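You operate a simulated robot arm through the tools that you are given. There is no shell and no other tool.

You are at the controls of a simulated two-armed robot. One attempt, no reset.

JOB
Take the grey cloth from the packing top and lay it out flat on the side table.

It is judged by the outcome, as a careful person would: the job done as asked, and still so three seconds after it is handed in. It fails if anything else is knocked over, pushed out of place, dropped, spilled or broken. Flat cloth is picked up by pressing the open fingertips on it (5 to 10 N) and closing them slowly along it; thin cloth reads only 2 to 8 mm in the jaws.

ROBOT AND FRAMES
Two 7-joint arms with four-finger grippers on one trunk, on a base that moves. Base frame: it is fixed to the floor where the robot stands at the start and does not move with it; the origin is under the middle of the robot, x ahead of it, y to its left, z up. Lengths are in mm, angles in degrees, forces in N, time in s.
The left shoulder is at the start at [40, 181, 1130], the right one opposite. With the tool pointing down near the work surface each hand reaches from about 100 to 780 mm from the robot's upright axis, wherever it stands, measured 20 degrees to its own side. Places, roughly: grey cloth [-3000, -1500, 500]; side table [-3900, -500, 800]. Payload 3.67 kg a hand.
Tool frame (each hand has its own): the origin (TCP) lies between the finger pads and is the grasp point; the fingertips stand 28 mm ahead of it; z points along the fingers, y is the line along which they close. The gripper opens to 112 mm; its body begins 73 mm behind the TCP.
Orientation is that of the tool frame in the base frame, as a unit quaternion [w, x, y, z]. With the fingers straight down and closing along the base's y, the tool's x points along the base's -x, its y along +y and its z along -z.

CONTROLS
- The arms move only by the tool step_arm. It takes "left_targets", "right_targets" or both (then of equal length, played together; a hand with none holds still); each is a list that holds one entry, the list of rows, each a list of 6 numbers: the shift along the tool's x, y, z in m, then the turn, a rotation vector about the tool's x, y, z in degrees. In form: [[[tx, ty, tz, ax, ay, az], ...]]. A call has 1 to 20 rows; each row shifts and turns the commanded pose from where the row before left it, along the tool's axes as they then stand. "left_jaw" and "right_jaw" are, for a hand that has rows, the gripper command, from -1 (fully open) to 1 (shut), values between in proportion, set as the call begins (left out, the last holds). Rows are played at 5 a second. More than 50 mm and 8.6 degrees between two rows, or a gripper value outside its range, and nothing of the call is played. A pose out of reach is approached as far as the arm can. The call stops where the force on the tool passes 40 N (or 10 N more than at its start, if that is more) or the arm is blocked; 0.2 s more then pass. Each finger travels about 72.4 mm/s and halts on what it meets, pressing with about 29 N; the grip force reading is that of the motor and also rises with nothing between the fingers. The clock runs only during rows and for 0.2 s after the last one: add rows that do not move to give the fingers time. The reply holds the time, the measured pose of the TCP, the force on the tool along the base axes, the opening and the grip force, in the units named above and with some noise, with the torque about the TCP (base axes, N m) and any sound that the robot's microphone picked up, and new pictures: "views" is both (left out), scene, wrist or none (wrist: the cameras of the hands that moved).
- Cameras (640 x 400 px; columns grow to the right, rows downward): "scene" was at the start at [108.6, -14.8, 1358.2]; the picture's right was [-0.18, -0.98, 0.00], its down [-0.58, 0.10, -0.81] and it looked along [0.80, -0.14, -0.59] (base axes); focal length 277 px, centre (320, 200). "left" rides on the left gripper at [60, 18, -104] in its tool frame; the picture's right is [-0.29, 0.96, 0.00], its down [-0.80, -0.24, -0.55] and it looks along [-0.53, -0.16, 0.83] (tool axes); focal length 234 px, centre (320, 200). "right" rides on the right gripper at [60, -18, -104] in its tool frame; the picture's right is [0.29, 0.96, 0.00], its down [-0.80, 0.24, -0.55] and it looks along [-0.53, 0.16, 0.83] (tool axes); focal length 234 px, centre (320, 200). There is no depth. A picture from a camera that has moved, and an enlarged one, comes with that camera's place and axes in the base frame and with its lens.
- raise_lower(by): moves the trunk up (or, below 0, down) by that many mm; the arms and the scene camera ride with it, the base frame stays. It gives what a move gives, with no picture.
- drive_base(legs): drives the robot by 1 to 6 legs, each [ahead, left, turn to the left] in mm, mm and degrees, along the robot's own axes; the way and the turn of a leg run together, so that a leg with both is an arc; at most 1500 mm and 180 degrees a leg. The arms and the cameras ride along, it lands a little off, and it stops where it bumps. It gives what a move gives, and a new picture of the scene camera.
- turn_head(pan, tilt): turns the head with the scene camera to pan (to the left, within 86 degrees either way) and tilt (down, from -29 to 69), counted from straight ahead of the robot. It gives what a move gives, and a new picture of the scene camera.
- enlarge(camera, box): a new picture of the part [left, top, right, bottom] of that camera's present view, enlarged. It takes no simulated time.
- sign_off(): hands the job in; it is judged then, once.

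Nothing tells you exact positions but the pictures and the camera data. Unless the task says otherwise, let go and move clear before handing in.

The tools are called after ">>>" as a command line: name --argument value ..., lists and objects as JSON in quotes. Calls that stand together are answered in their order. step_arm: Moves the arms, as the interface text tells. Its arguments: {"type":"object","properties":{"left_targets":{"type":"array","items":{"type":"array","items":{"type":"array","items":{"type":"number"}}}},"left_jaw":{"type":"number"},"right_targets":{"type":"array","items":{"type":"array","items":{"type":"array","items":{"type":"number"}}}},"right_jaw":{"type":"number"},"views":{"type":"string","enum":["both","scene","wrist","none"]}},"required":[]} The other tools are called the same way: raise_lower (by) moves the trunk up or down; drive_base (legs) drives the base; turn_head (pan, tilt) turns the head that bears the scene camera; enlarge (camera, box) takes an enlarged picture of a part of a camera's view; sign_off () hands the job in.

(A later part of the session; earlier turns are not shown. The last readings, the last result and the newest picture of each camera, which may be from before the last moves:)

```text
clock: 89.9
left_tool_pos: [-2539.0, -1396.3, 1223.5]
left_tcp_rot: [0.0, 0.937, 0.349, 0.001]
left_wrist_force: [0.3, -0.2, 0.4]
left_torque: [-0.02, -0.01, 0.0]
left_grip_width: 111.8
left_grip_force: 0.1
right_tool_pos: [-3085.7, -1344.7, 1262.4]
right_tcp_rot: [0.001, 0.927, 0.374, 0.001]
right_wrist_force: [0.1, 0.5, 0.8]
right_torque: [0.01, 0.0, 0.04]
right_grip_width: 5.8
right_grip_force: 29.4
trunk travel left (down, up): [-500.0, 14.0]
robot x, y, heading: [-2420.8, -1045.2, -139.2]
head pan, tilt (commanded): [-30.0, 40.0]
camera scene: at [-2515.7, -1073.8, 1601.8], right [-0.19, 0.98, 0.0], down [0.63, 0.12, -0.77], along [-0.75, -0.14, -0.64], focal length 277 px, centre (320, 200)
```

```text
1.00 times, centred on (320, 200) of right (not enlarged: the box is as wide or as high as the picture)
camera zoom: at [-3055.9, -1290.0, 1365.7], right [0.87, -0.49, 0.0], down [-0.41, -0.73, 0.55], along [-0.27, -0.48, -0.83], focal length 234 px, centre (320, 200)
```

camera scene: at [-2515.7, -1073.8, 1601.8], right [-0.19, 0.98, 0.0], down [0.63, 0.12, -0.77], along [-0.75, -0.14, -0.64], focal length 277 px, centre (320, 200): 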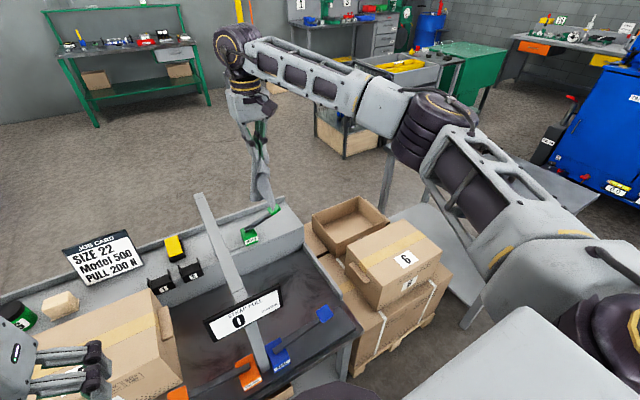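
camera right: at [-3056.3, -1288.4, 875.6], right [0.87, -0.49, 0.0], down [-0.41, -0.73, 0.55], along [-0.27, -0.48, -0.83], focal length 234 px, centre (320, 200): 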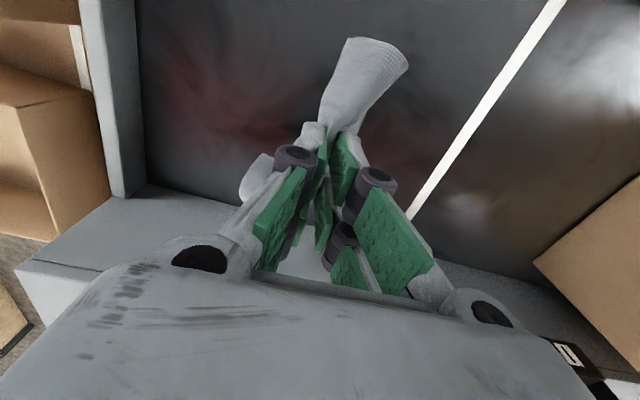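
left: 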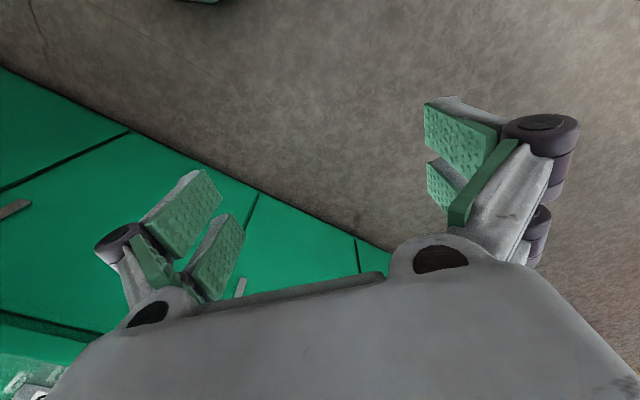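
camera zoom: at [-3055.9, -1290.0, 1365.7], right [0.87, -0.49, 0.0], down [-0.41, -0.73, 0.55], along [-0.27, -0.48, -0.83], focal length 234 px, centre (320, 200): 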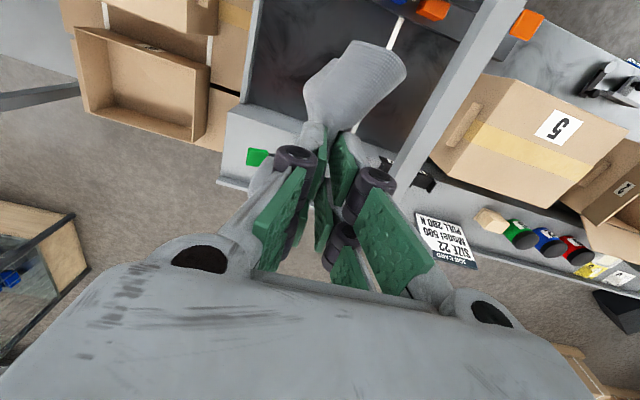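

The cloth hangs from the right hand, a little curled. I draw the hand in over the clear space, then back away from the packing table.

>>> step_arm --right_targets '[[[0.04, 0, 0, 0, 0, 0], [0.04, 0, 0, 0, 0, 0], [0.04, 0, 0, 0, 0, 0], [0.04, 0, 0, 0, 0, 0], [0.04, 0, 0, 0, 0, 0], [0.04, 0, 0, 0, 0, 0], [0.04, 0, 0, 0, 0, 0]]]' --views "none"

>>> drive_base --legs '[[-420, 0, 0]]'

>>> turn_head --pan -75 --tilt 35

```text
clock: 91.5
left_tool_pos: [-2539.2, -1395.4, 1224.3]
left_tcp_rot: [0.001, 0.937, 0.349, 0.001]
left_wrist_force: [0.7, -0.2, 0.3]
left_torque: [-0.02, 0.0, -0.01]
left_grip_width: 111.8
left_grip_force: 0.1
right_tool_pos: [-2880.9, -1150.8, 1262.0]
right_tcp_rot: [0.0, 0.927, 0.374, -0.001]
right_wrist_force: [-0.5, -0.5, -0.2]
right_torque: [-0.05, -0.01, 0.01]
right_grip_width: 5.9
right_grip_force: 28.7
trunk travel left (down, up): [-500.0, 14.0]
robot x, y, heading: [-2419.7, -1041.4, -139.0]
head pan, tilt (commanded): [-30.0, 40.0]
```

```text
clock: 94.2
left_tool_pos: [-2222.8, -1120.2, 1224.2]
left_tcp_rot: [0.0, 0.937, 0.349, 0.002]
left_wrist_force: [0.4, -0.7, 0.7]
left_torque: [-0.01, 0.0, 0.02]
left_grip_width: 111.9
left_grip_force: 0.0
right_tool_pos: [-2562.5, -874.2, 1262.1]
right_tcp_rot: [-0.001, 0.928, 0.373, 0.001]
right_wrist_force: [-0.8, -0.3, -0.1]
right_torque: [0.04, 0.0, 0.0]
right_grip_width: 5.7
right_grip_force: 28.8
trunk travel left (down, up): [-500.0, 14.0]
robot x, y, heading: [-2099.2, -770.5, -139.3]
head pan, tilt (commanded): [-30.0, 40.0]
camera scene: at [-2197.1, -798.0, 1601.7], right [-0.19, 0.98, 0.0], down [0.63, 0.12, -0.77], along [-0.75, -0.14, -0.64], focal length 277 px, centre (320, 200)
```

scene: 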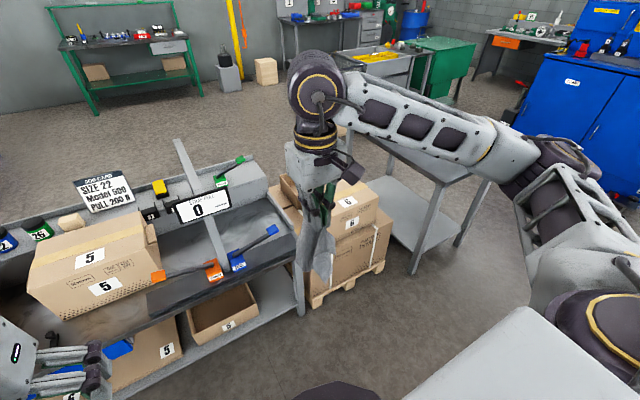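

```text
clock: 95.3
left_tool_pos: [-2222.6, -1119.5, 1224.3]
left_tcp_rot: [0.0, 0.938, 0.348, 0.001]
left_wrist_force: [-0.1, -0.4, -0.2]
left_torque: [0.01, 0.01, 0.01]
left_grip_width: 111.8
left_grip_force: 0.0
right_tool_pos: [-2563.2, -873.6, 1261.4]
right_tcp_rot: [-0.001, 0.928, 0.373, 0.001]
right_wrist_force: [-0.7, -0.6, -0.1]
right_torque: [0.05, 0.0, 0.03]
right_grip_width: 5.8
right_grip_force: 29.5
trunk travel left (down, up): [-500.0, 14.0]
robot x, y, heading: [-2099.8, -771.9, -138.9]
head pan, tilt (commanded): [-75.0, 35.0]
camera scene: at [-2185.8, -732.0, 1609.3], right [0.56, 0.83, 0.0], down [0.47, -0.32, -0.82], along [-0.68, 0.46, -0.57], focal length 277 px, centre (320, 200)
```

scene: 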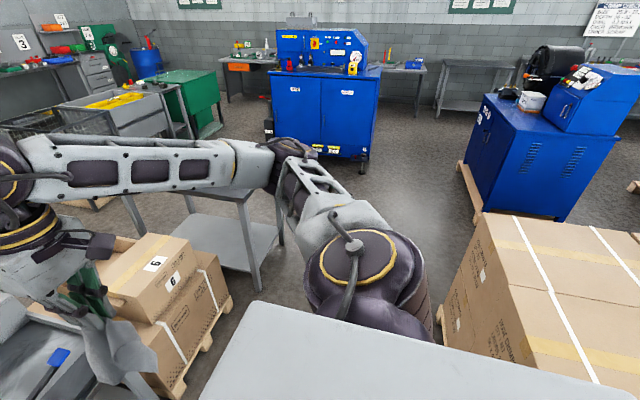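

The side table's short edge (corners about (-3335,-449) and (-3732,-10), top near 800 mm) faces the same way as the packing table, so I keep my heading and slide right. I first go 100 mm ahead to clear the pallet behind, then 700 mm right, and look.

>>> drive_base --legs '[[100, 0, 0], [0, -700, 0]]'

>>> turn_head --pan -80 --tilt 35

>>> turn_head --pan -40 --tilt 35

```text
clock: 100.2
left_tool_pos: [-2777.8, -629.6, 1223.5]
left_tcp_rot: [0.0, 0.937, 0.349, 0.001]
left_wrist_force: [0.3, 0.3, 0.1]
left_torque: [0.0, 0.05, 0.03]
left_grip_width: 112.1
left_grip_force: 0.1
right_tool_pos: [-3119.8, -383.6, 1262.6]
right_tcp_rot: [0.001, 0.928, 0.374, 0.001]
right_wrist_force: [0.8, 0.2, -0.9]
right_torque: [0.0, -0.03, 0.03]
right_grip_width: 5.7
right_grip_force: 29.1
trunk travel left (down, up): [-500.0, 14.0]
robot x, y, heading: [-2659.8, -278.2, -139.3]
head pan, tilt (commanded): [-75.0, 35.0]
camera scene: at [-2743.5, -241.0, 1609.4], right [0.56, 0.83, 0.0], down [0.47, -0.32, -0.82], along [-0.68, 0.46, -0.57], focal length 277 px, centre (320, 200)
```

scene: 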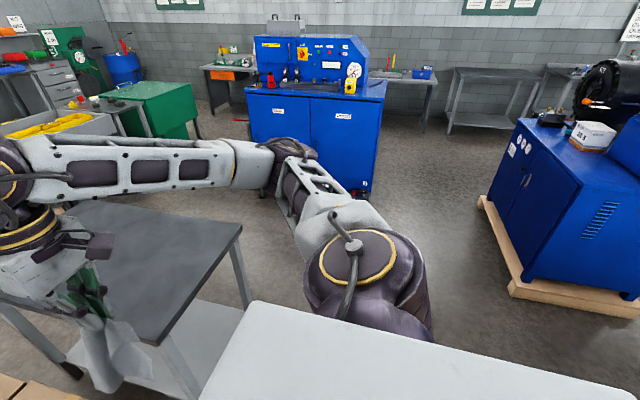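

```text
clock: 100.8
left_tool_pos: [-2779.3, -628.9, 1224.6]
left_tcp_rot: [0.0, 0.937, 0.35, 0.001]
left_wrist_force: [-0.2, 0.2, -0.2]
left_torque: [0.0, 0.03, -0.01]
left_grip_width: 111.8
left_grip_force: 0.1
right_tool_pos: [-3120.6, -382.5, 1262.4]
right_tcp_rot: [-0.001, 0.927, 0.375, 0.001]
right_wrist_force: [0.3, -0.6, 0.4]
right_torque: [-0.01, -0.01, 0.0]
right_grip_width: 6.2
right_grip_force: 28.7
trunk travel left (down, up): [-500.0, 14.0]
robot x, y, heading: [-2661.5, -277.6, -138.9]
head pan, tilt (commanded): [-80.0, 35.0]
camera scene: at [-2739.7, -234.1, 1609.3], right [0.63, 0.78, 0.0], down [0.45, -0.36, -0.82], along [-0.64, 0.52, -0.57], focal length 277 px, centre (320, 200)
```

scene: 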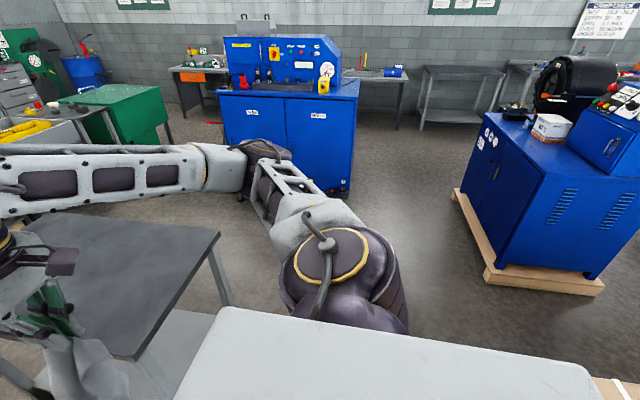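

```text
clock: 101.9
left_tool_pos: [-2778.5, -628.7, 1222.2]
left_tcp_rot: [0.0, 0.937, 0.35, 0.0]
left_wrist_force: [0.7, 0.6, 0.8]
left_torque: [-0.02, -0.03, -0.02]
left_grip_width: 111.7
left_grip_force: 0.0
right_tool_pos: [-3120.0, -382.6, 1261.7]
right_tcp_rot: [-0.001, 0.927, 0.374, 0.0]
right_wrist_force: [0.2, 0.0, 0.7]
right_torque: [0.0, 0.03, 0.0]
right_grip_width: 5.7
right_grip_force: 29.1
trunk travel left (down, up): [-500.0, 14.0]
robot x, y, heading: [-2659.2, -277.3, -138.9]
head pan, tilt (commanded): [-40.0, 35.0]
camera scene: at [-2759.2, -291.0, 1609.3], right [-0.01, 1.0, 0.0], down [0.57, 0.01, -0.82], along [-0.82, -0.01, -0.57], focal length 277 px, centre (320, 200)
```

scene: 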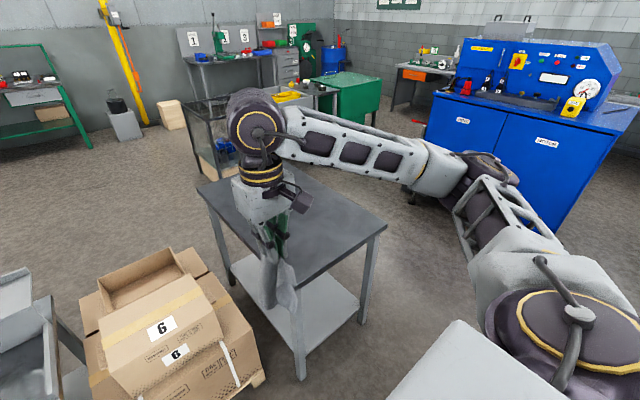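

The side table top is clear: corners about N(-3388,-380), R(-3717,1), L(-4047,-980), roughly 890 x 500 mm. I look closely at how the cloth is hanging.

>>> enlarge --camera "scene" --box '[210, 190, 340, 320]'

>>> enlarge --camera "right" --box '[220, 20, 440, 260]'

>>> enlarge --camera "left" --box '[0, 0, 640, 400]'

```text
3.08 times, centred on (275, 255) of scene
camera zoom: at [-2759.2, -291.0, 1609.3], right [-0.01, 1.0, 0.0], down [0.57, 0.01, -0.82], along [-0.82, -0.01, -0.57], focal length 854 px, centre (458, 31)
```

zoom: 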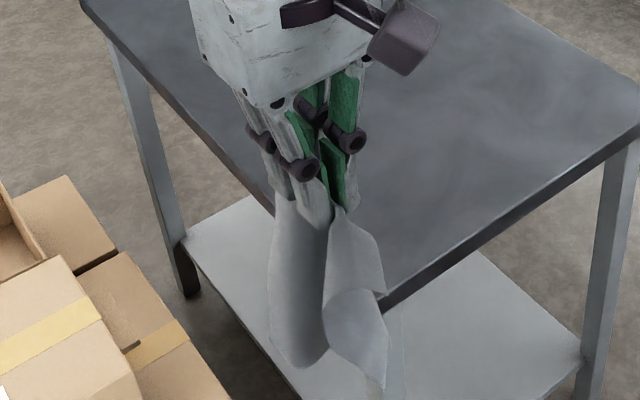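

```text
1.67 times, centred on (330, 140) of right
camera zoom: at [-3091.1, -328.4, 1365.4], right [0.87, -0.49, 0.0], down [-0.41, -0.73, 0.55], along [-0.27, -0.48, -0.83], focal length 390 px, centre (303, 300)
```

zoom: 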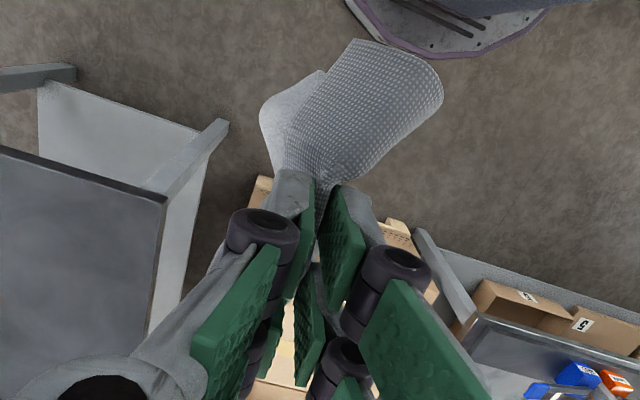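

```text
1.00 times, centred on (320, 200) of left (not enlarged: the box is as wide or as high as the picture)
camera zoom: at [-2722.1, -603.4, 1328.4], right [0.41, -0.91, 0.0], down [-0.76, -0.34, 0.55], along [-0.5, -0.23, -0.83], focal length 234 px, centre (320, 200)
```

zoom: 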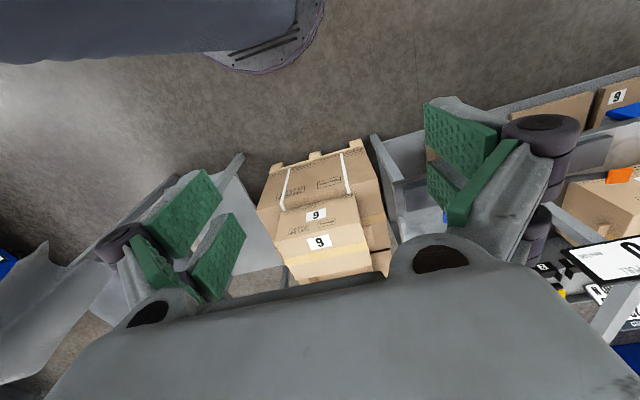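

The cloth hangs in a soft curl from the pinched strip. I slide 450 mm further right so the table is centred on my right hand, and check the edge distance before closing in.

>>> drive_base --legs '[[0, -450, 0]]'

>>> turn_head --pan -10 --tilt 55

```text
clock: 104.6
left_tool_pos: [-3062.9, -300.8, 1223.6]
left_tcp_rot: [0.0, 0.936, 0.352, 0.0]
left_wrist_force: [0.6, -0.3, 0.4]
left_torque: [0.01, -0.01, -0.01]
left_grip_width: 112.2
left_grip_force: 0.1
right_tool_pos: [-3405.3, -57.5, 1261.8]
right_tcp_rot: [-0.001, 0.926, 0.376, 0.001]
right_wrist_force: [0.3, -0.2, 0.2]
right_torque: [-0.04, 0.02, 0.03]
right_grip_width: 5.9
right_grip_force: 28.5
trunk travel left (down, up): [-500.0, 14.0]
robot x, y, heading: [-2943.7, 50.7, -138.7]
head pan, tilt (commanded): [-40.0, 35.0]
camera scene: at [-3044.6, 36.2, 1609.4], right [-0.02, 1.0, 0.0], down [0.57, 0.01, -0.82], along [-0.82, -0.02, -0.57], focal length 277 px, centre (320, 200)
```

scene: 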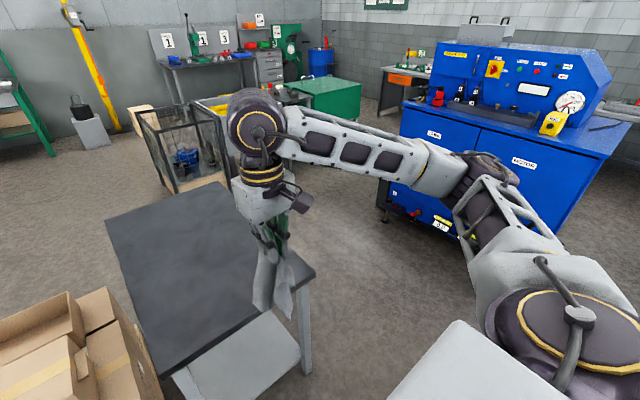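

```text
clock: 105.6
left_tool_pos: [-3064.6, -299.7, 1223.9]
left_tcp_rot: [0.0, 0.936, 0.352, 0.001]
left_wrist_force: [-0.5, -0.9, 0.0]
left_torque: [0.02, 0.01, -0.04]
left_grip_width: 112.1
left_grip_force: 0.1
right_tool_pos: [-3406.5, -55.2, 1261.4]
right_tcp_rot: [0.0, 0.926, 0.376, 0.001]
right_wrist_force: [-0.7, 0.2, -0.5]
right_torque: [0.02, 0.01, 0.0]
right_grip_width: 5.7
right_grip_force: 29.5
trunk travel left (down, up): [-500.0, 14.0]
robot x, y, heading: [-2942.5, 48.8, -138.8]
head pan, tilt (commanded): [-10.0, 55.0]
camera scene: at [-3019.3, 2.0, 1581.1], right [-0.52, 0.86, 0.0], down [0.7, 0.42, -0.57], along [-0.49, -0.3, -0.82], focal length 277 px, centre (320, 200)
```

scene: 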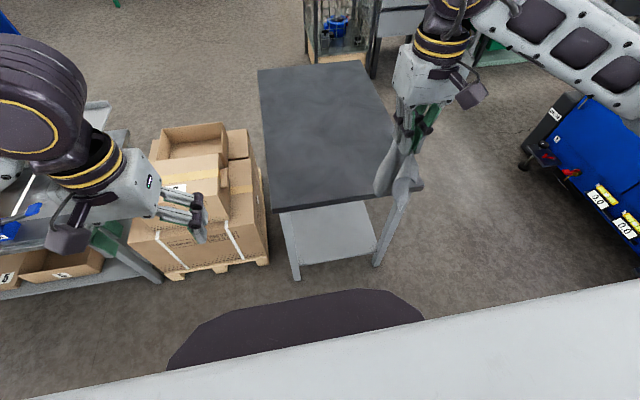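

The table's near edge is about 624 mm ahead, spanning from 60 mm left to 488 mm right of my axis. I drive 215 mm ahead, leaving about 85–100 mm to the base.

>>> drive_base --legs '[[215, 0, 0]]'

>>> turn_head --pan -20 --tilt 50

>>> enlarge --camera "right" --box '[0, 0, 640, 400]'

```text
clock: 107.3
left_tool_pos: [-3223.0, -441.8, 1224.5]
left_tcp_rot: [0.001, 0.936, 0.353, 0.0]
left_wrist_force: [0.2, 0.1, 0.5]
left_torque: [0.04, 0.01, 0.0]
left_grip_width: 112.0
left_grip_force: 0.0
right_tool_pos: [-3567.6, -199.6, 1262.0]
right_tcp_rot: [-0.001, 0.926, 0.378, 0.0]
right_wrist_force: [1.1, 0.5, 0.2]
right_torque: [-0.03, 0.0, 0.0]
right_grip_width: 6.0
right_grip_force: 29.1
trunk travel left (down, up): [-500.0, 14.0]
robot x, y, heading: [-3107.6, -89.8, -138.7]
head pan, tilt (commanded): [-10.0, 55.0]
camera scene: at [-3180.0, -139.6, 1581.2], right [-0.52, 0.85, 0.0], down [0.7, 0.43, -0.57], along [-0.49, -0.3, -0.82], focal length 277 px, centre (320, 200)
```

scene: 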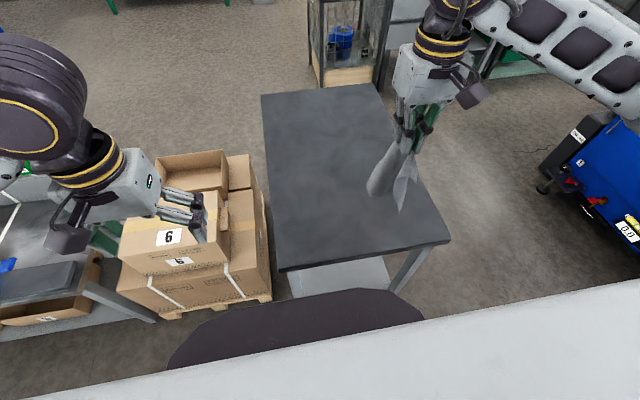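

```text
clock: 108.0
left_tool_pos: [-3227.0, -444.0, 1223.4]
left_tcp_rot: [0.0, 0.935, 0.354, 0.001]
left_wrist_force: [-0.2, 0.0, -0.7]
left_torque: [0.02, -0.01, 0.01]
left_grip_width: 112.2
left_grip_force: 0.0
right_tool_pos: [-3568.0, -201.8, 1260.7]
right_tcp_rot: [-0.001, 0.926, 0.378, 0.001]
right_wrist_force: [-0.1, 0.8, -1.0]
right_torque: [0.01, -0.01, 0.02]
right_grip_width: 5.6
right_grip_force: 29.2
trunk travel left (down, up): [-500.0, 14.0]
robot x, y, heading: [-3102.1, -91.8, -138.7]
head pan, tilt (commanded): [-20.0, 50.0]
camera scene: at [-3192.8, -132.6, 1587.5], right [-0.36, 0.93, 0.0], down [0.71, 0.28, -0.64], along [-0.6, -0.23, -0.77], focal length 277 px, centre (320, 200)
```

scene: 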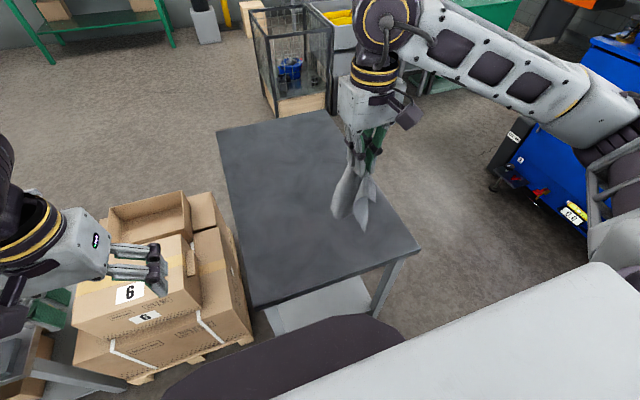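

```text
1.00 times, centred on (320, 200) of right (not enlarged: the box is as wide or as high as the picture)
camera zoom: at [-3540.4, -146.5, 1365.0], right [0.88, -0.48, 0.0], down [-0.4, -0.73, 0.55], along [-0.27, -0.48, -0.83], focal length 234 px, centre (320, 200)
```

zoom: 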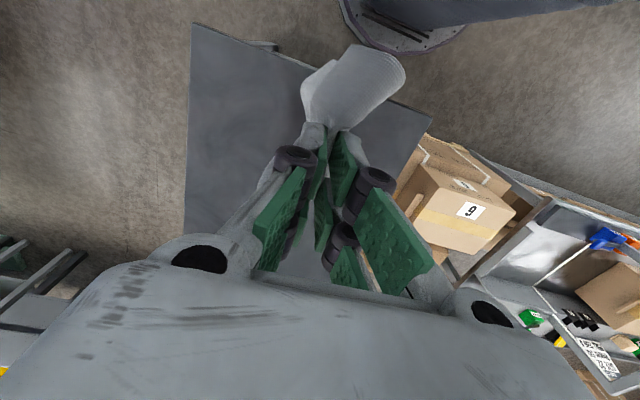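

The hand is over the table with the cloth hanging about 160 mm below it. I extend the hand to about 600 mm ahead and 130 mm right, then lower the trunk by 230 mm.

>>> step_arm --right_targets '[[[-0.035, 0.015, 0, 0, 0, 0], [-0.035, 0.015, 0, 0, 0, 0], [-0.035, 0.015, 0, 0, 0, 0], [-0.035, 0.015, 0, 0, 0, 0], [-0.035, 0.015, 0, 0, 0, 0], [-0.02, 0.015, 0, 0, 0, 0], [0, 0, 0, 0, 0, 0]]]' --views "none"

>>> raise_lower --by -230

>>> turn_head --pan -15 --tilt 45

>>> enlarge --camera "right" --box '[0, 0, 640, 400]'

```text
clock: 109.6
left_tool_pos: [-3226.8, -441.7, 1224.0]
left_tcp_rot: [0.001, 0.935, 0.354, 0.002]
left_wrist_force: [-1.6, -0.5, 0.0]
left_torque: [-0.01, -0.01, -0.03]
left_grip_width: 112.1
left_grip_force: 0.0
right_tool_pos: [-3646.7, -400.4, 1261.0]
right_tcp_rot: [-0.001, 0.926, 0.378, 0.001]
right_wrist_force: [-1.2, 0.0, 0.2]
right_torque: [0.01, -0.02, 0.01]
right_grip_width: 5.8
right_grip_force: 29.1
trunk travel left (down, up): [-500.0, 14.0]
robot x, y, heading: [-3108.3, -93.3, -138.8]
head pan, tilt (commanded): [-20.0, 50.0]
```

```text
clock: 112.0
left_tool_pos: [-3225.6, -443.5, 993.9]
left_tcp_rot: [0.001, 0.936, 0.353, 0.001]
left_wrist_force: [-0.8, -0.4, 0.2]
left_torque: [0.03, 0.01, 0.0]
left_grip_width: 112.2
left_grip_force: 0.0
right_tool_pos: [-3645.9, -401.3, 1030.3]
right_tcp_rot: [-0.001, 0.926, 0.378, 0.001]
right_wrist_force: [-0.5, -0.7, -0.6]
right_torque: [0.02, 0.0, 0.02]
right_grip_width: 6.0
right_grip_force: 29.1
trunk travel left (down, up): [-270.0, 244.0]
robot x, y, heading: [-3105.7, -89.8, -138.6]
head pan, tilt (commanded): [-20.0, 50.0]
```

```text
clock: 112.7
left_tool_pos: [-3226.0, -443.9, 993.7]
left_tcp_rot: [0.0, 0.935, 0.354, 0.001]
left_wrist_force: [0.2, 0.1, -0.3]
left_torque: [-0.01, -0.02, -0.02]
left_grip_width: 112.0
left_grip_force: 0.1
right_tool_pos: [-3645.6, -401.5, 1030.5]
right_tcp_rot: [0.0, 0.926, 0.378, 0.001]
right_wrist_force: [-0.1, 1.1, 0.7]
right_torque: [0.0, 0.0, 0.0]
right_grip_width: 6.3
right_grip_force: 28.9
trunk travel left (down, up): [-270.0, 244.0]
robot x, y, heading: [-3107.2, -96.7, -138.4]
head pan, tilt (commanded): [-15.0, 45.0]
camera scene: at [-3193.0, -139.8, 1364.5], right [-0.44, 0.9, 0.0], down [0.63, 0.31, -0.71], along [-0.63, -0.31, -0.71], focal length 277 px, centre (320, 200)
```

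scene: 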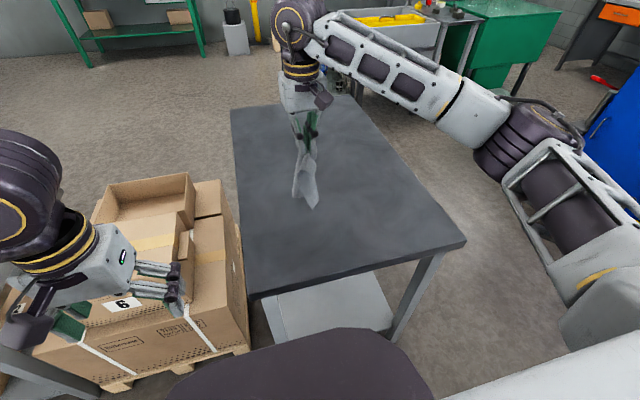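

```text
1.00 times, centred on (320, 200) of right (not enlarged: the box is as wide or as high as the picture)
camera zoom: at [-3617.4, -346.2, 1134.1], right [0.88, -0.48, 0.0], down [-0.4, -0.73, 0.55], along [-0.27, -0.48, -0.83], focal length 234 px, centre (320, 200)
```

zoom: 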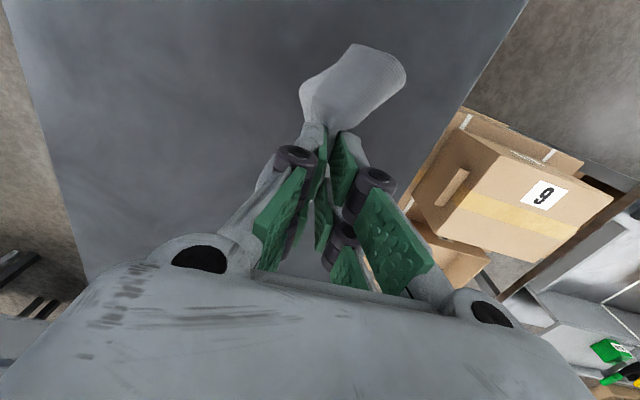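

The cloth's lower edge is now about 70 mm above the table. I zoom in to see how it is curled before laying it down.

>>> enlarge --camera "scene" --box '[260, 100, 350, 220]'

>>> enlarge --camera "right" --box '[260, 20, 420, 160]'

```text
3.33 times, centred on (305, 160) of scene
camera zoom: at [-3193.0, -139.8, 1364.5], right [-0.44, 0.9, 0.0], down [0.63, 0.31, -0.71], along [-0.63, -0.31, -0.71], focal length 925 px, centre (370, 333)
```

zoom: 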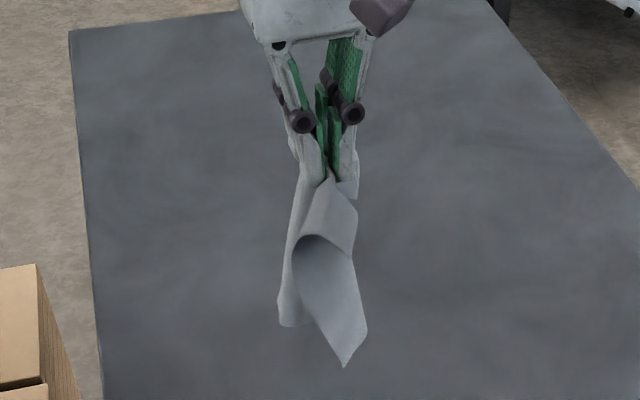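

```text
2.86 times, centred on (340, 90) of right
camera zoom: at [-3617.4, -346.2, 1134.1], right [0.88, -0.48, 0.0], down [-0.4, -0.73, 0.55], along [-0.27, -0.48, -0.83], focal length 669 px, centre (263, 514)
```

zoom: 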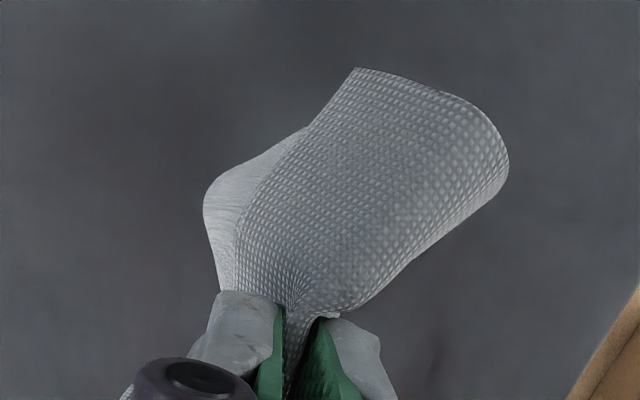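

The pinched ridge makes the cloth hang like a small tent. I lower it until its lower edge touches the table.

>>> step_arm --right_targets '[[[0, 0, 0.02, 0, 0, 0], [0, 0, 0.02, 0, 0, 0], [0, 0, 0.02, 0, 0, 0], [0, 0, 0.01, 0, 0, 0], [0, 0, 0, 0, 0, 0]]]' --views "both"

>>> enlarge --camera "scene" --box '[250, 110, 360, 260]'

```text
clock: 113.9
left_tool_pos: [-3224.7, -443.6, 993.7]
left_tcp_rot: [0.001, 0.935, 0.354, 0.001]
left_wrist_force: [0.8, 0.4, 0.2]
left_torque: [-0.04, -0.02, 0.03]
left_grip_width: 112.0
left_grip_force: 0.0
right_tool_pos: [-3646.7, -401.0, 959.8]
right_tcp_rot: [-0.001, 0.926, 0.378, 0.0]
right_wrist_force: [-0.1, 0.1, 0.6]
right_torque: [-0.01, -0.03, 0.01]
right_grip_width: 6.0
right_grip_force: 28.9
trunk travel left (down, up): [-270.0, 244.0]
robot x, y, heading: [-3107.3, -92.2, -138.8]
head pan, tilt (commanded): [-15.0, 45.0]
camera scene: at [-3193.0, -139.9, 1364.5], right [-0.44, 0.9, 0.0], down [0.63, 0.31, -0.71], along [-0.63, -0.31, -0.71], focal length 277 px, centre (320, 200)
camera right: at [-3617.5, -345.8, 1063.7], right [0.88, -0.48, 0.0], down [-0.4, -0.73, 0.55], along [-0.27, -0.48, -0.83], focal length 234 px, centre (320, 200)
```

scene: 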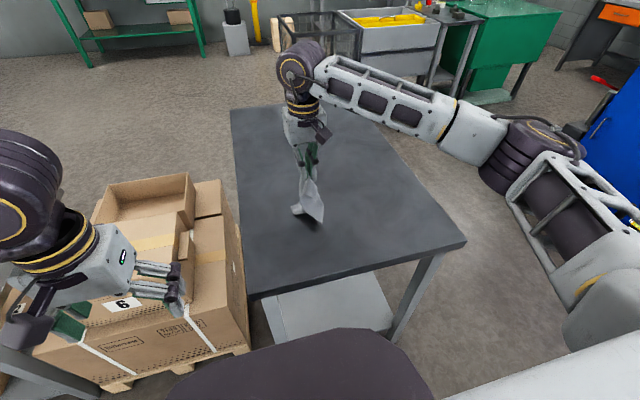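
right: 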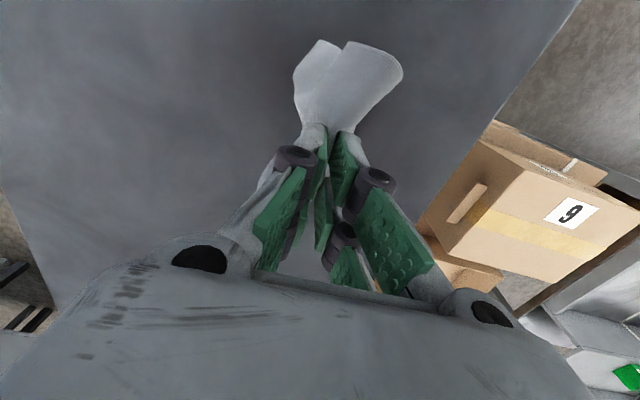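

```text
2.67 times, centred on (305, 185) of scene
camera zoom: at [-3193.0, -139.9, 1364.5], right [-0.44, 0.9, 0.0], down [0.63, 0.31, -0.71], along [-0.63, -0.31, -0.71], focal length 740 px, centre (360, 240)
```

zoom: 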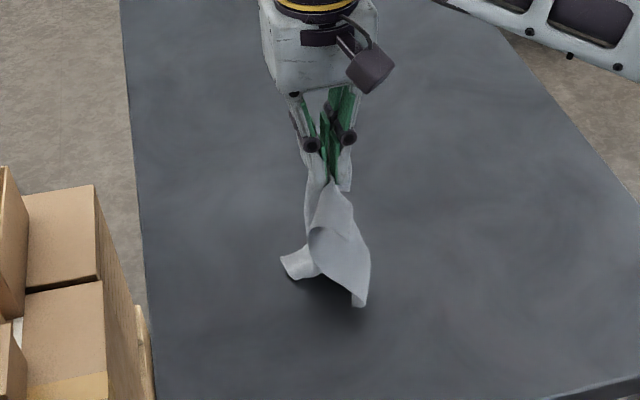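

The lower edge has touched and flared to the left on the table. I begin laying it: hand moving right while sinking along an arc.

>>> step_arm --right_targets '[[[0, -0.018, 0.003, 0, 0, 0], [0, -0.018, 0.004, 0, 0, 0], [0, -0.018, 0.006, 0, 0, 0], [0, -0.017, 0.008, 0, 0, 0], [0, -0.015, 0.01, 0, 0, 0], [0, -0.014, 0.012, 0, 0, 0], [0, 0, 0, 0, 0, 0]]]' --views "both"

>>> enlarge --camera "scene" --box '[250, 110, 400, 260]'

```text
clock: 115.5
left_tool_pos: [-3224.7, -442.7, 993.4]
left_tcp_rot: [0.0, 0.935, 0.354, 0.001]
left_wrist_force: [-0.4, -0.7, 0.1]
left_torque: [-0.03, 0.02, 0.0]
left_grip_width: 111.8
left_grip_force: 0.0
right_tool_pos: [-3715.6, -329.1, 916.6]
right_tcp_rot: [-0.001, 0.926, 0.377, 0.001]
right_wrist_force: [-0.3, 1.0, 0.4]
right_torque: [-0.01, 0.01, -0.01]
right_grip_width: 6.1
right_grip_force: 28.6
trunk travel left (down, up): [-270.0, 244.0]
robot x, y, heading: [-3106.4, -89.3, -138.7]
head pan, tilt (commanded): [-15.0, 45.0]
camera scene: at [-3192.7, -140.1, 1364.5], right [-0.44, 0.9, 0.0], down [0.63, 0.31, -0.71], along [-0.63, -0.31, -0.71], focal length 277 px, centre (320, 200)
camera right: at [-3687.2, -274.5, 1020.6], right [0.88, -0.48, 0.0], down [-0.4, -0.73, 0.55], along [-0.27, -0.48, -0.83], focal length 234 px, centre (320, 200)
```

scene: 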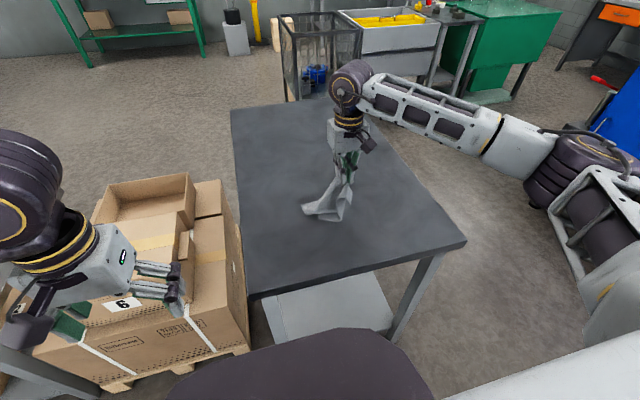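
right: 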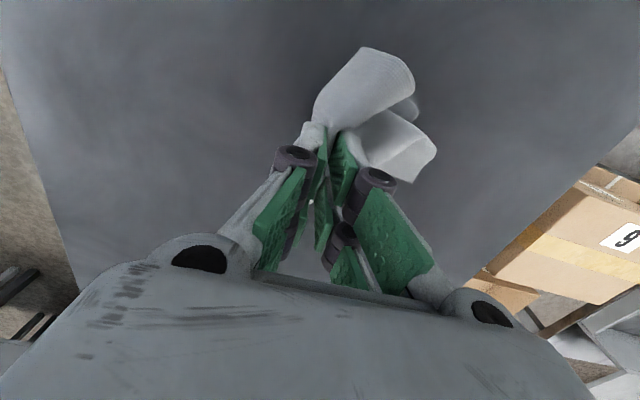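

```text
2.67 times, centred on (325, 185) of scene
camera zoom: at [-3192.7, -140.1, 1364.5], right [-0.44, 0.9, 0.0], down [0.63, 0.31, -0.71], along [-0.63, -0.31, -0.71], focal length 740 px, centre (307, 240)
```

zoom: 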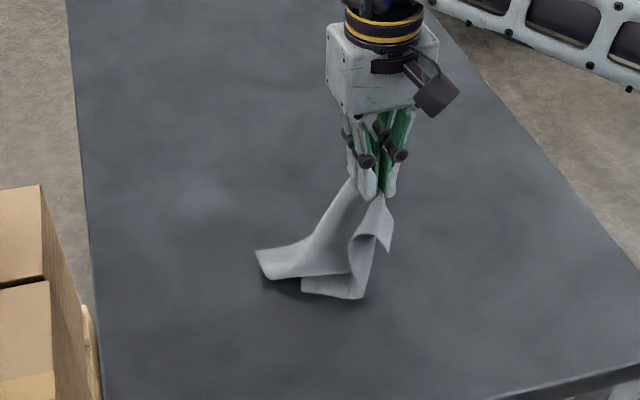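

The main part is laying to the left, with a fold on the near side. I finish lowering while still moving right.

>>> step_arm --right_targets '[[[0, -0.012, 0.013, 0, 0, 0], [0, -0.011, 0.014, 0, 0, 0], [0, -0.009, 0.015, 0, 0, 0], [0, -0.008, 0.015, 0, 0, 0], [0, -0.006, 0.014, 0, 0, 0], [0, -0.005, 0.01, 0, 0, 0], [0, 0, 0, 0, 0, 0]]]' --views "both"

>>> enlarge --camera "scene" --box '[250, 110, 400, 260]'

```text
clock: 117.1
left_tool_pos: [-3225.6, -442.9, 993.8]
left_tcp_rot: [0.0, 0.936, 0.353, 0.0]
left_wrist_force: [-0.8, 0.1, -0.6]
left_torque: [0.02, -0.03, 0.04]
left_grip_width: 112.1
left_grip_force: 0.0
right_tool_pos: [-3751.5, -292.5, 837.2]
right_tcp_rot: [0.0, 0.926, 0.378, 0.001]
right_wrist_force: [-0.1, 0.4, -0.3]
right_torque: [0.02, 0.03, -0.01]
right_grip_width: 5.6
right_grip_force: 29.0
trunk travel left (down, up): [-270.0, 244.0]
robot x, y, heading: [-3105.2, -95.1, -138.8]
head pan, tilt (commanded): [-15.0, 45.0]
camera scene: at [-3192.9, -139.9, 1364.5], right [-0.44, 0.9, 0.0], down [0.63, 0.31, -0.71], along [-0.63, -0.31, -0.71], focal length 277 px, centre (320, 200)
camera right: at [-3722.1, -237.6, 940.6], right [0.88, -0.48, 0.0], down [-0.4, -0.73, 0.55], along [-0.27, -0.48, -0.83], focal length 234 px, centre (320, 200)
```

scene: 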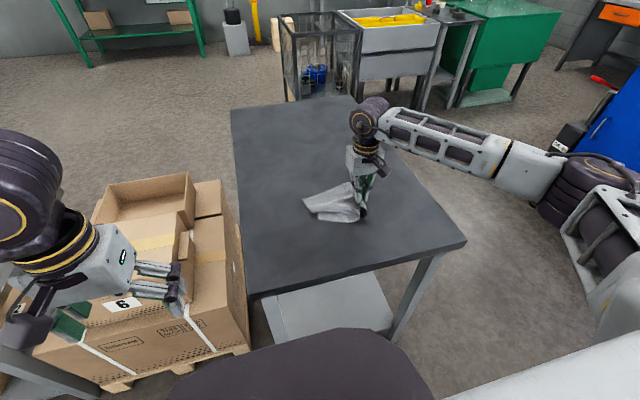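
right: 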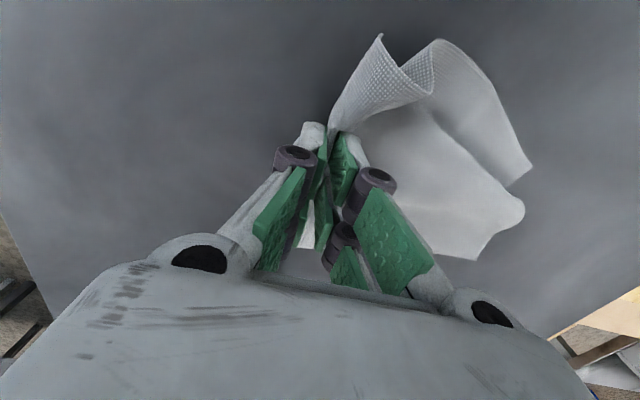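

```text
2.67 times, centred on (325, 185) of scene
camera zoom: at [-3192.9, -139.9, 1364.5], right [-0.44, 0.9, 0.0], down [0.63, 0.31, -0.71], along [-0.63, -0.31, -0.71], focal length 740 px, centre (307, 240)
```

zoom: 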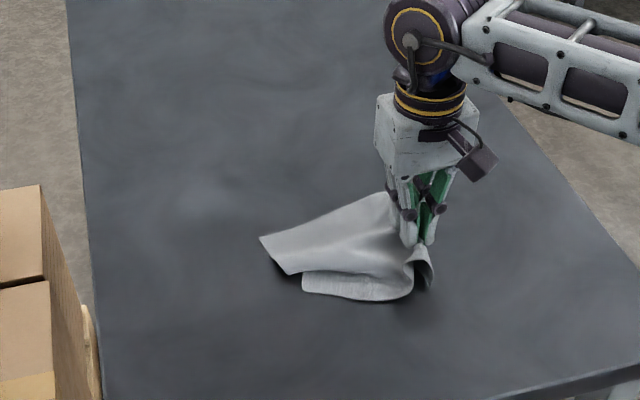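

The cloth is now mostly spread, with a fold along its near side. I lower until the fingertips touch the table.

>>> step_arm --right_targets '[[[0, -0.004, 0.004, 0, 0, 0], [0, -0.004, 0.004, 0, 0, 0], [0, 0, 0.003, 0, 0, 0], [0, 0, 0, 0, 0, 0]]]' --views "none"

>>> step_arm --right_targets '[[[0, 0, 0.003, 0, 0, 0], [0, 0, 0.0, 0, 0, 0]]]' --views "none"

>>> step_arm --right_targets '[[[0, 0, 0.002, 0, 0, 0], [0, 0, 0.0, 0, 0, 0]]]' --views "none"

```text
clock: 118.1
left_tool_pos: [-3225.1, -442.1, 993.7]
left_tcp_rot: [0.0, 0.936, 0.353, -0.001]
left_wrist_force: [-0.4, -0.3, -0.6]
left_torque: [0.01, 0.01, -0.01]
left_grip_width: 111.9
left_grip_force: 0.0
right_tool_pos: [-3756.4, -287.2, 826.3]
right_tcp_rot: [0.001, 0.926, 0.378, 0.0]
right_wrist_force: [-0.5, 0.5, 14.9]
right_torque: [-0.17, 0.06, 0.01]
right_grip_width: 6.1
right_grip_force: 28.5
trunk travel left (down, up): [-270.0, 244.0]
robot x, y, heading: [-3103.8, -93.2, -138.5]
head pan, tilt (commanded): [-15.0, 45.0]
```

```text
clock: 118.7
left_tool_pos: [-3222.8, -443.2, 994.7]
left_tcp_rot: [0.0, 0.935, 0.354, -0.001]
left_wrist_force: [0.4, 0.2, 0.3]
left_torque: [0.01, 0.03, -0.02]
left_grip_width: 112.1
left_grip_force: 0.1
right_tool_pos: [-3756.5, -287.4, 828.3]
right_tcp_rot: [0.001, 0.927, 0.376, -0.003]
right_wrist_force: [-5.6, -0.6, 38.6]
right_torque: [-0.29, 0.02, 0.0]
right_grip_width: 5.9
right_grip_force: 29.5
trunk travel left (down, up): [-270.0, 244.0]
robot x, y, heading: [-3104.8, -89.6, -138.9]
head pan, tilt (commanded): [-15.0, 45.0]
```

```text
clock: 119.3
left_tool_pos: [-3223.7, -442.2, 994.6]
left_tcp_rot: [0.0, 0.936, 0.353, -0.002]
left_wrist_force: [0.2, 0.1, -0.9]
left_torque: [0.01, 0.01, 0.03]
left_grip_width: 111.9
left_grip_force: 0.1
right_tool_pos: [-3756.7, -287.3, 827.6]
right_tcp_rot: [0.002, 0.926, 0.378, -0.004]
right_wrist_force: [-3.8, 2.4, 43.6]
right_torque: [-0.23, -0.09, -0.01]
right_grip_width: 5.8
right_grip_force: 29.1
trunk travel left (down, up): [-270.0, 244.0]
robot x, y, heading: [-3108.7, -94.8, -138.6]
head pan, tilt (commanded): [-15.0, 45.0]
```

I pressed too firmly (about 40 N); the table surface is at about 800 mm. I back off 5 mm at once.

>>> step_arm --right_targets '[[[0, 0, -0.005, 0, 0, 0], [0, 0, -0.001, 0, 0, 0], [0, 0, 0, 0, 0, 0]]]' --views "wrist"

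```text
clock: 120.1
left_tool_pos: [-3224.8, -443.6, 993.8]
left_tcp_rot: [0.0, 0.935, 0.354, -0.001]
left_wrist_force: [-1.0, 0.2, 0.4]
left_torque: [0.02, -0.04, -0.01]
left_grip_width: 112.0
left_grip_force: 0.0
right_tool_pos: [-3755.2, -287.1, 828.1]
right_tcp_rot: [0.001, 0.926, 0.378, 0.0]
right_wrist_force: [-2.2, -1.8, 21.9]
right_torque: [-0.3, 0.11, -0.03]
right_grip_width: 6.0
right_grip_force: 28.8
trunk travel left (down, up): [-270.0, 244.0]
robot x, y, heading: [-3106.6, -92.4, -138.8]
head pan, tilt (commanded): [-15.0, 45.0]
camera right: at [-3726.3, -232.2, 931.3], right [0.88, -0.48, 0.0], down [-0.4, -0.73, 0.55], along [-0.27, -0.48, -0.83], focal length 234 px, centre (320, 200)
```

right: 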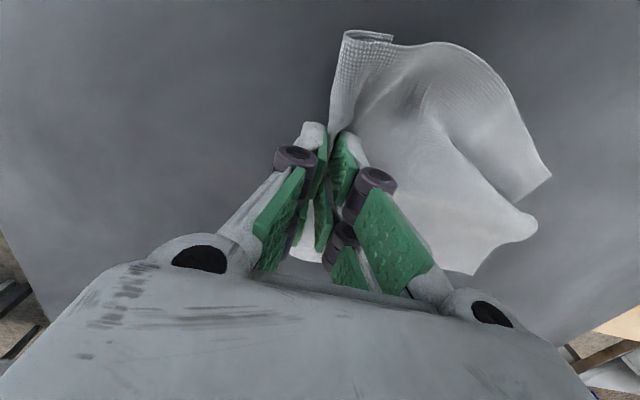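

The cloth has opened out more than I thought; just a bulge remains. I back off a little more and then open the fingers slowly.

>>> step_arm --right_targets '[[[0, 0, -0.003, 0, 0, 0], [0, 0, 0, 0, 0, 0]]]' --views "none"

>>> step_arm --right_targets '[[[0, 0, 0, 0, 0, 0], [0, 0, 0, 0, 0, 0]]]' --right_jaw 0.8 --views "wrist"

```text
clock: 120.7
left_tool_pos: [-3224.1, -443.8, 993.5]
left_tcp_rot: [0.0, 0.935, 0.353, 0.0]
left_wrist_force: [-0.4, 0.3, -0.2]
left_torque: [-0.01, 0.04, 0.0]
left_grip_width: 111.8
left_grip_force: 0.1
right_tool_pos: [-3756.9, -286.1, 828.3]
right_tcp_rot: [-0.001, 0.926, 0.377, 0.002]
right_wrist_force: [0.9, -1.4, 8.6]
right_torque: [-0.11, 0.02, 0.01]
right_grip_width: 5.9
right_grip_force: 29.5
trunk travel left (down, up): [-270.0, 244.0]
robot x, y, heading: [-3107.2, -90.2, -138.8]
head pan, tilt (commanded): [-15.0, 45.0]
```

```text
clock: 121.3
left_tool_pos: [-3226.2, -443.9, 993.7]
left_tcp_rot: [0.0, 0.936, 0.353, 0.001]
left_wrist_force: [0.3, -0.2, 0.1]
left_torque: [0.0, -0.01, 0.02]
left_grip_width: 112.1
left_grip_force: 0.1
right_tool_pos: [-3755.9, -286.6, 828.1]
right_tcp_rot: [0.0, 0.926, 0.378, 0.001]
right_wrist_force: [0.2, -0.2, 3.4]
right_torque: [-0.02, 0.04, 0.05]
right_grip_width: 10.8
right_grip_force: 0.1
trunk travel left (down, up): [-270.0, 244.0]
robot x, y, heading: [-3108.0, -93.1, -138.8]
head pan, tilt (commanded): [-15.0, 45.0]
camera right: at [-3727.9, -231.7, 932.2], right [0.88, -0.48, 0.0], down [-0.4, -0.73, 0.55], along [-0.27, -0.48, -0.83], focal length 234 px, centre (320, 200)
```

right: 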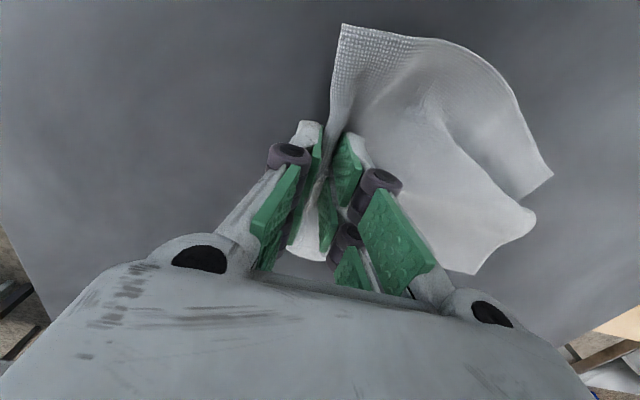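

The grip has eased. I open further slowly with light contact so the fingertips spread the fold out.

>>> step_arm --right_targets '[[[0, 0, 0.0005, 0, 0, 0], [0, 0, 0, 0, 0, 0]]]' --right_jaw 0.6 --views "none"

>>> step_arm --right_targets '[[[0, 0, 0, 0, 0, 0], [0, 0, 0, 0, 0, 0]]]' --right_jaw 0.4 --views "wrist"

```text
clock: 121.9
left_tool_pos: [-3225.4, -442.0, 994.2]
left_tcp_rot: [0.0, 0.936, 0.353, 0.001]
left_wrist_force: [0.7, 1.4, -0.2]
left_torque: [0.02, -0.03, 0.01]
left_grip_width: 112.0
left_grip_force: 0.1
right_tool_pos: [-3757.0, -287.0, 828.4]
right_tcp_rot: [0.0, 0.926, 0.377, 0.001]
right_wrist_force: [-0.4, 0.9, 4.3]
right_torque: [-0.08, -0.05, -0.01]
right_grip_width: 21.8
right_grip_force: 0.0
trunk travel left (down, up): [-270.0, 244.0]
robot x, y, heading: [-3106.1, -88.1, -138.6]
head pan, tilt (commanded): [-15.0, 45.0]
```

```text
clock: 122.5
left_tool_pos: [-3225.8, -443.1, 993.5]
left_tcp_rot: [0.001, 0.935, 0.354, 0.001]
left_wrist_force: [0.3, -0.2, 0.0]
left_torque: [-0.03, 0.03, -0.01]
left_grip_width: 111.9
left_grip_force: 0.1
right_tool_pos: [-3757.0, -287.0, 828.8]
right_tcp_rot: [-0.001, 0.926, 0.378, 0.001]
right_wrist_force: [-0.2, 0.4, 5.0]
right_torque: [-0.09, 0.0, 0.01]
right_grip_width: 33.4
right_grip_force: 0.0
trunk travel left (down, up): [-270.0, 244.0]
robot x, y, heading: [-3107.7, -90.4, -138.6]
head pan, tilt (commanded): [-15.0, 45.0]
camera right: at [-3727.9, -232.0, 932.7], right [0.88, -0.48, 0.0], down [-0.4, -0.73, 0.55], along [-0.27, -0.48, -0.83], focal length 234 px, centre (320, 200)
```

right: 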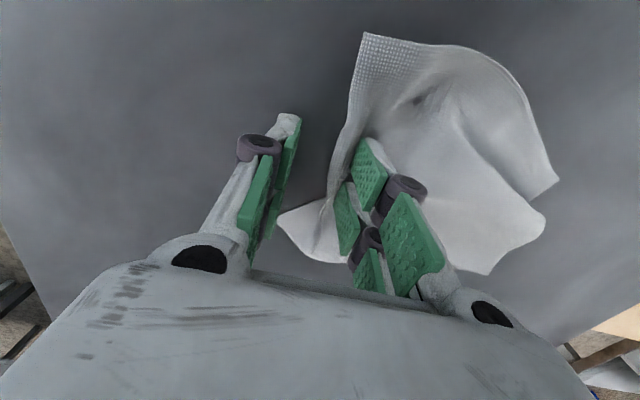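

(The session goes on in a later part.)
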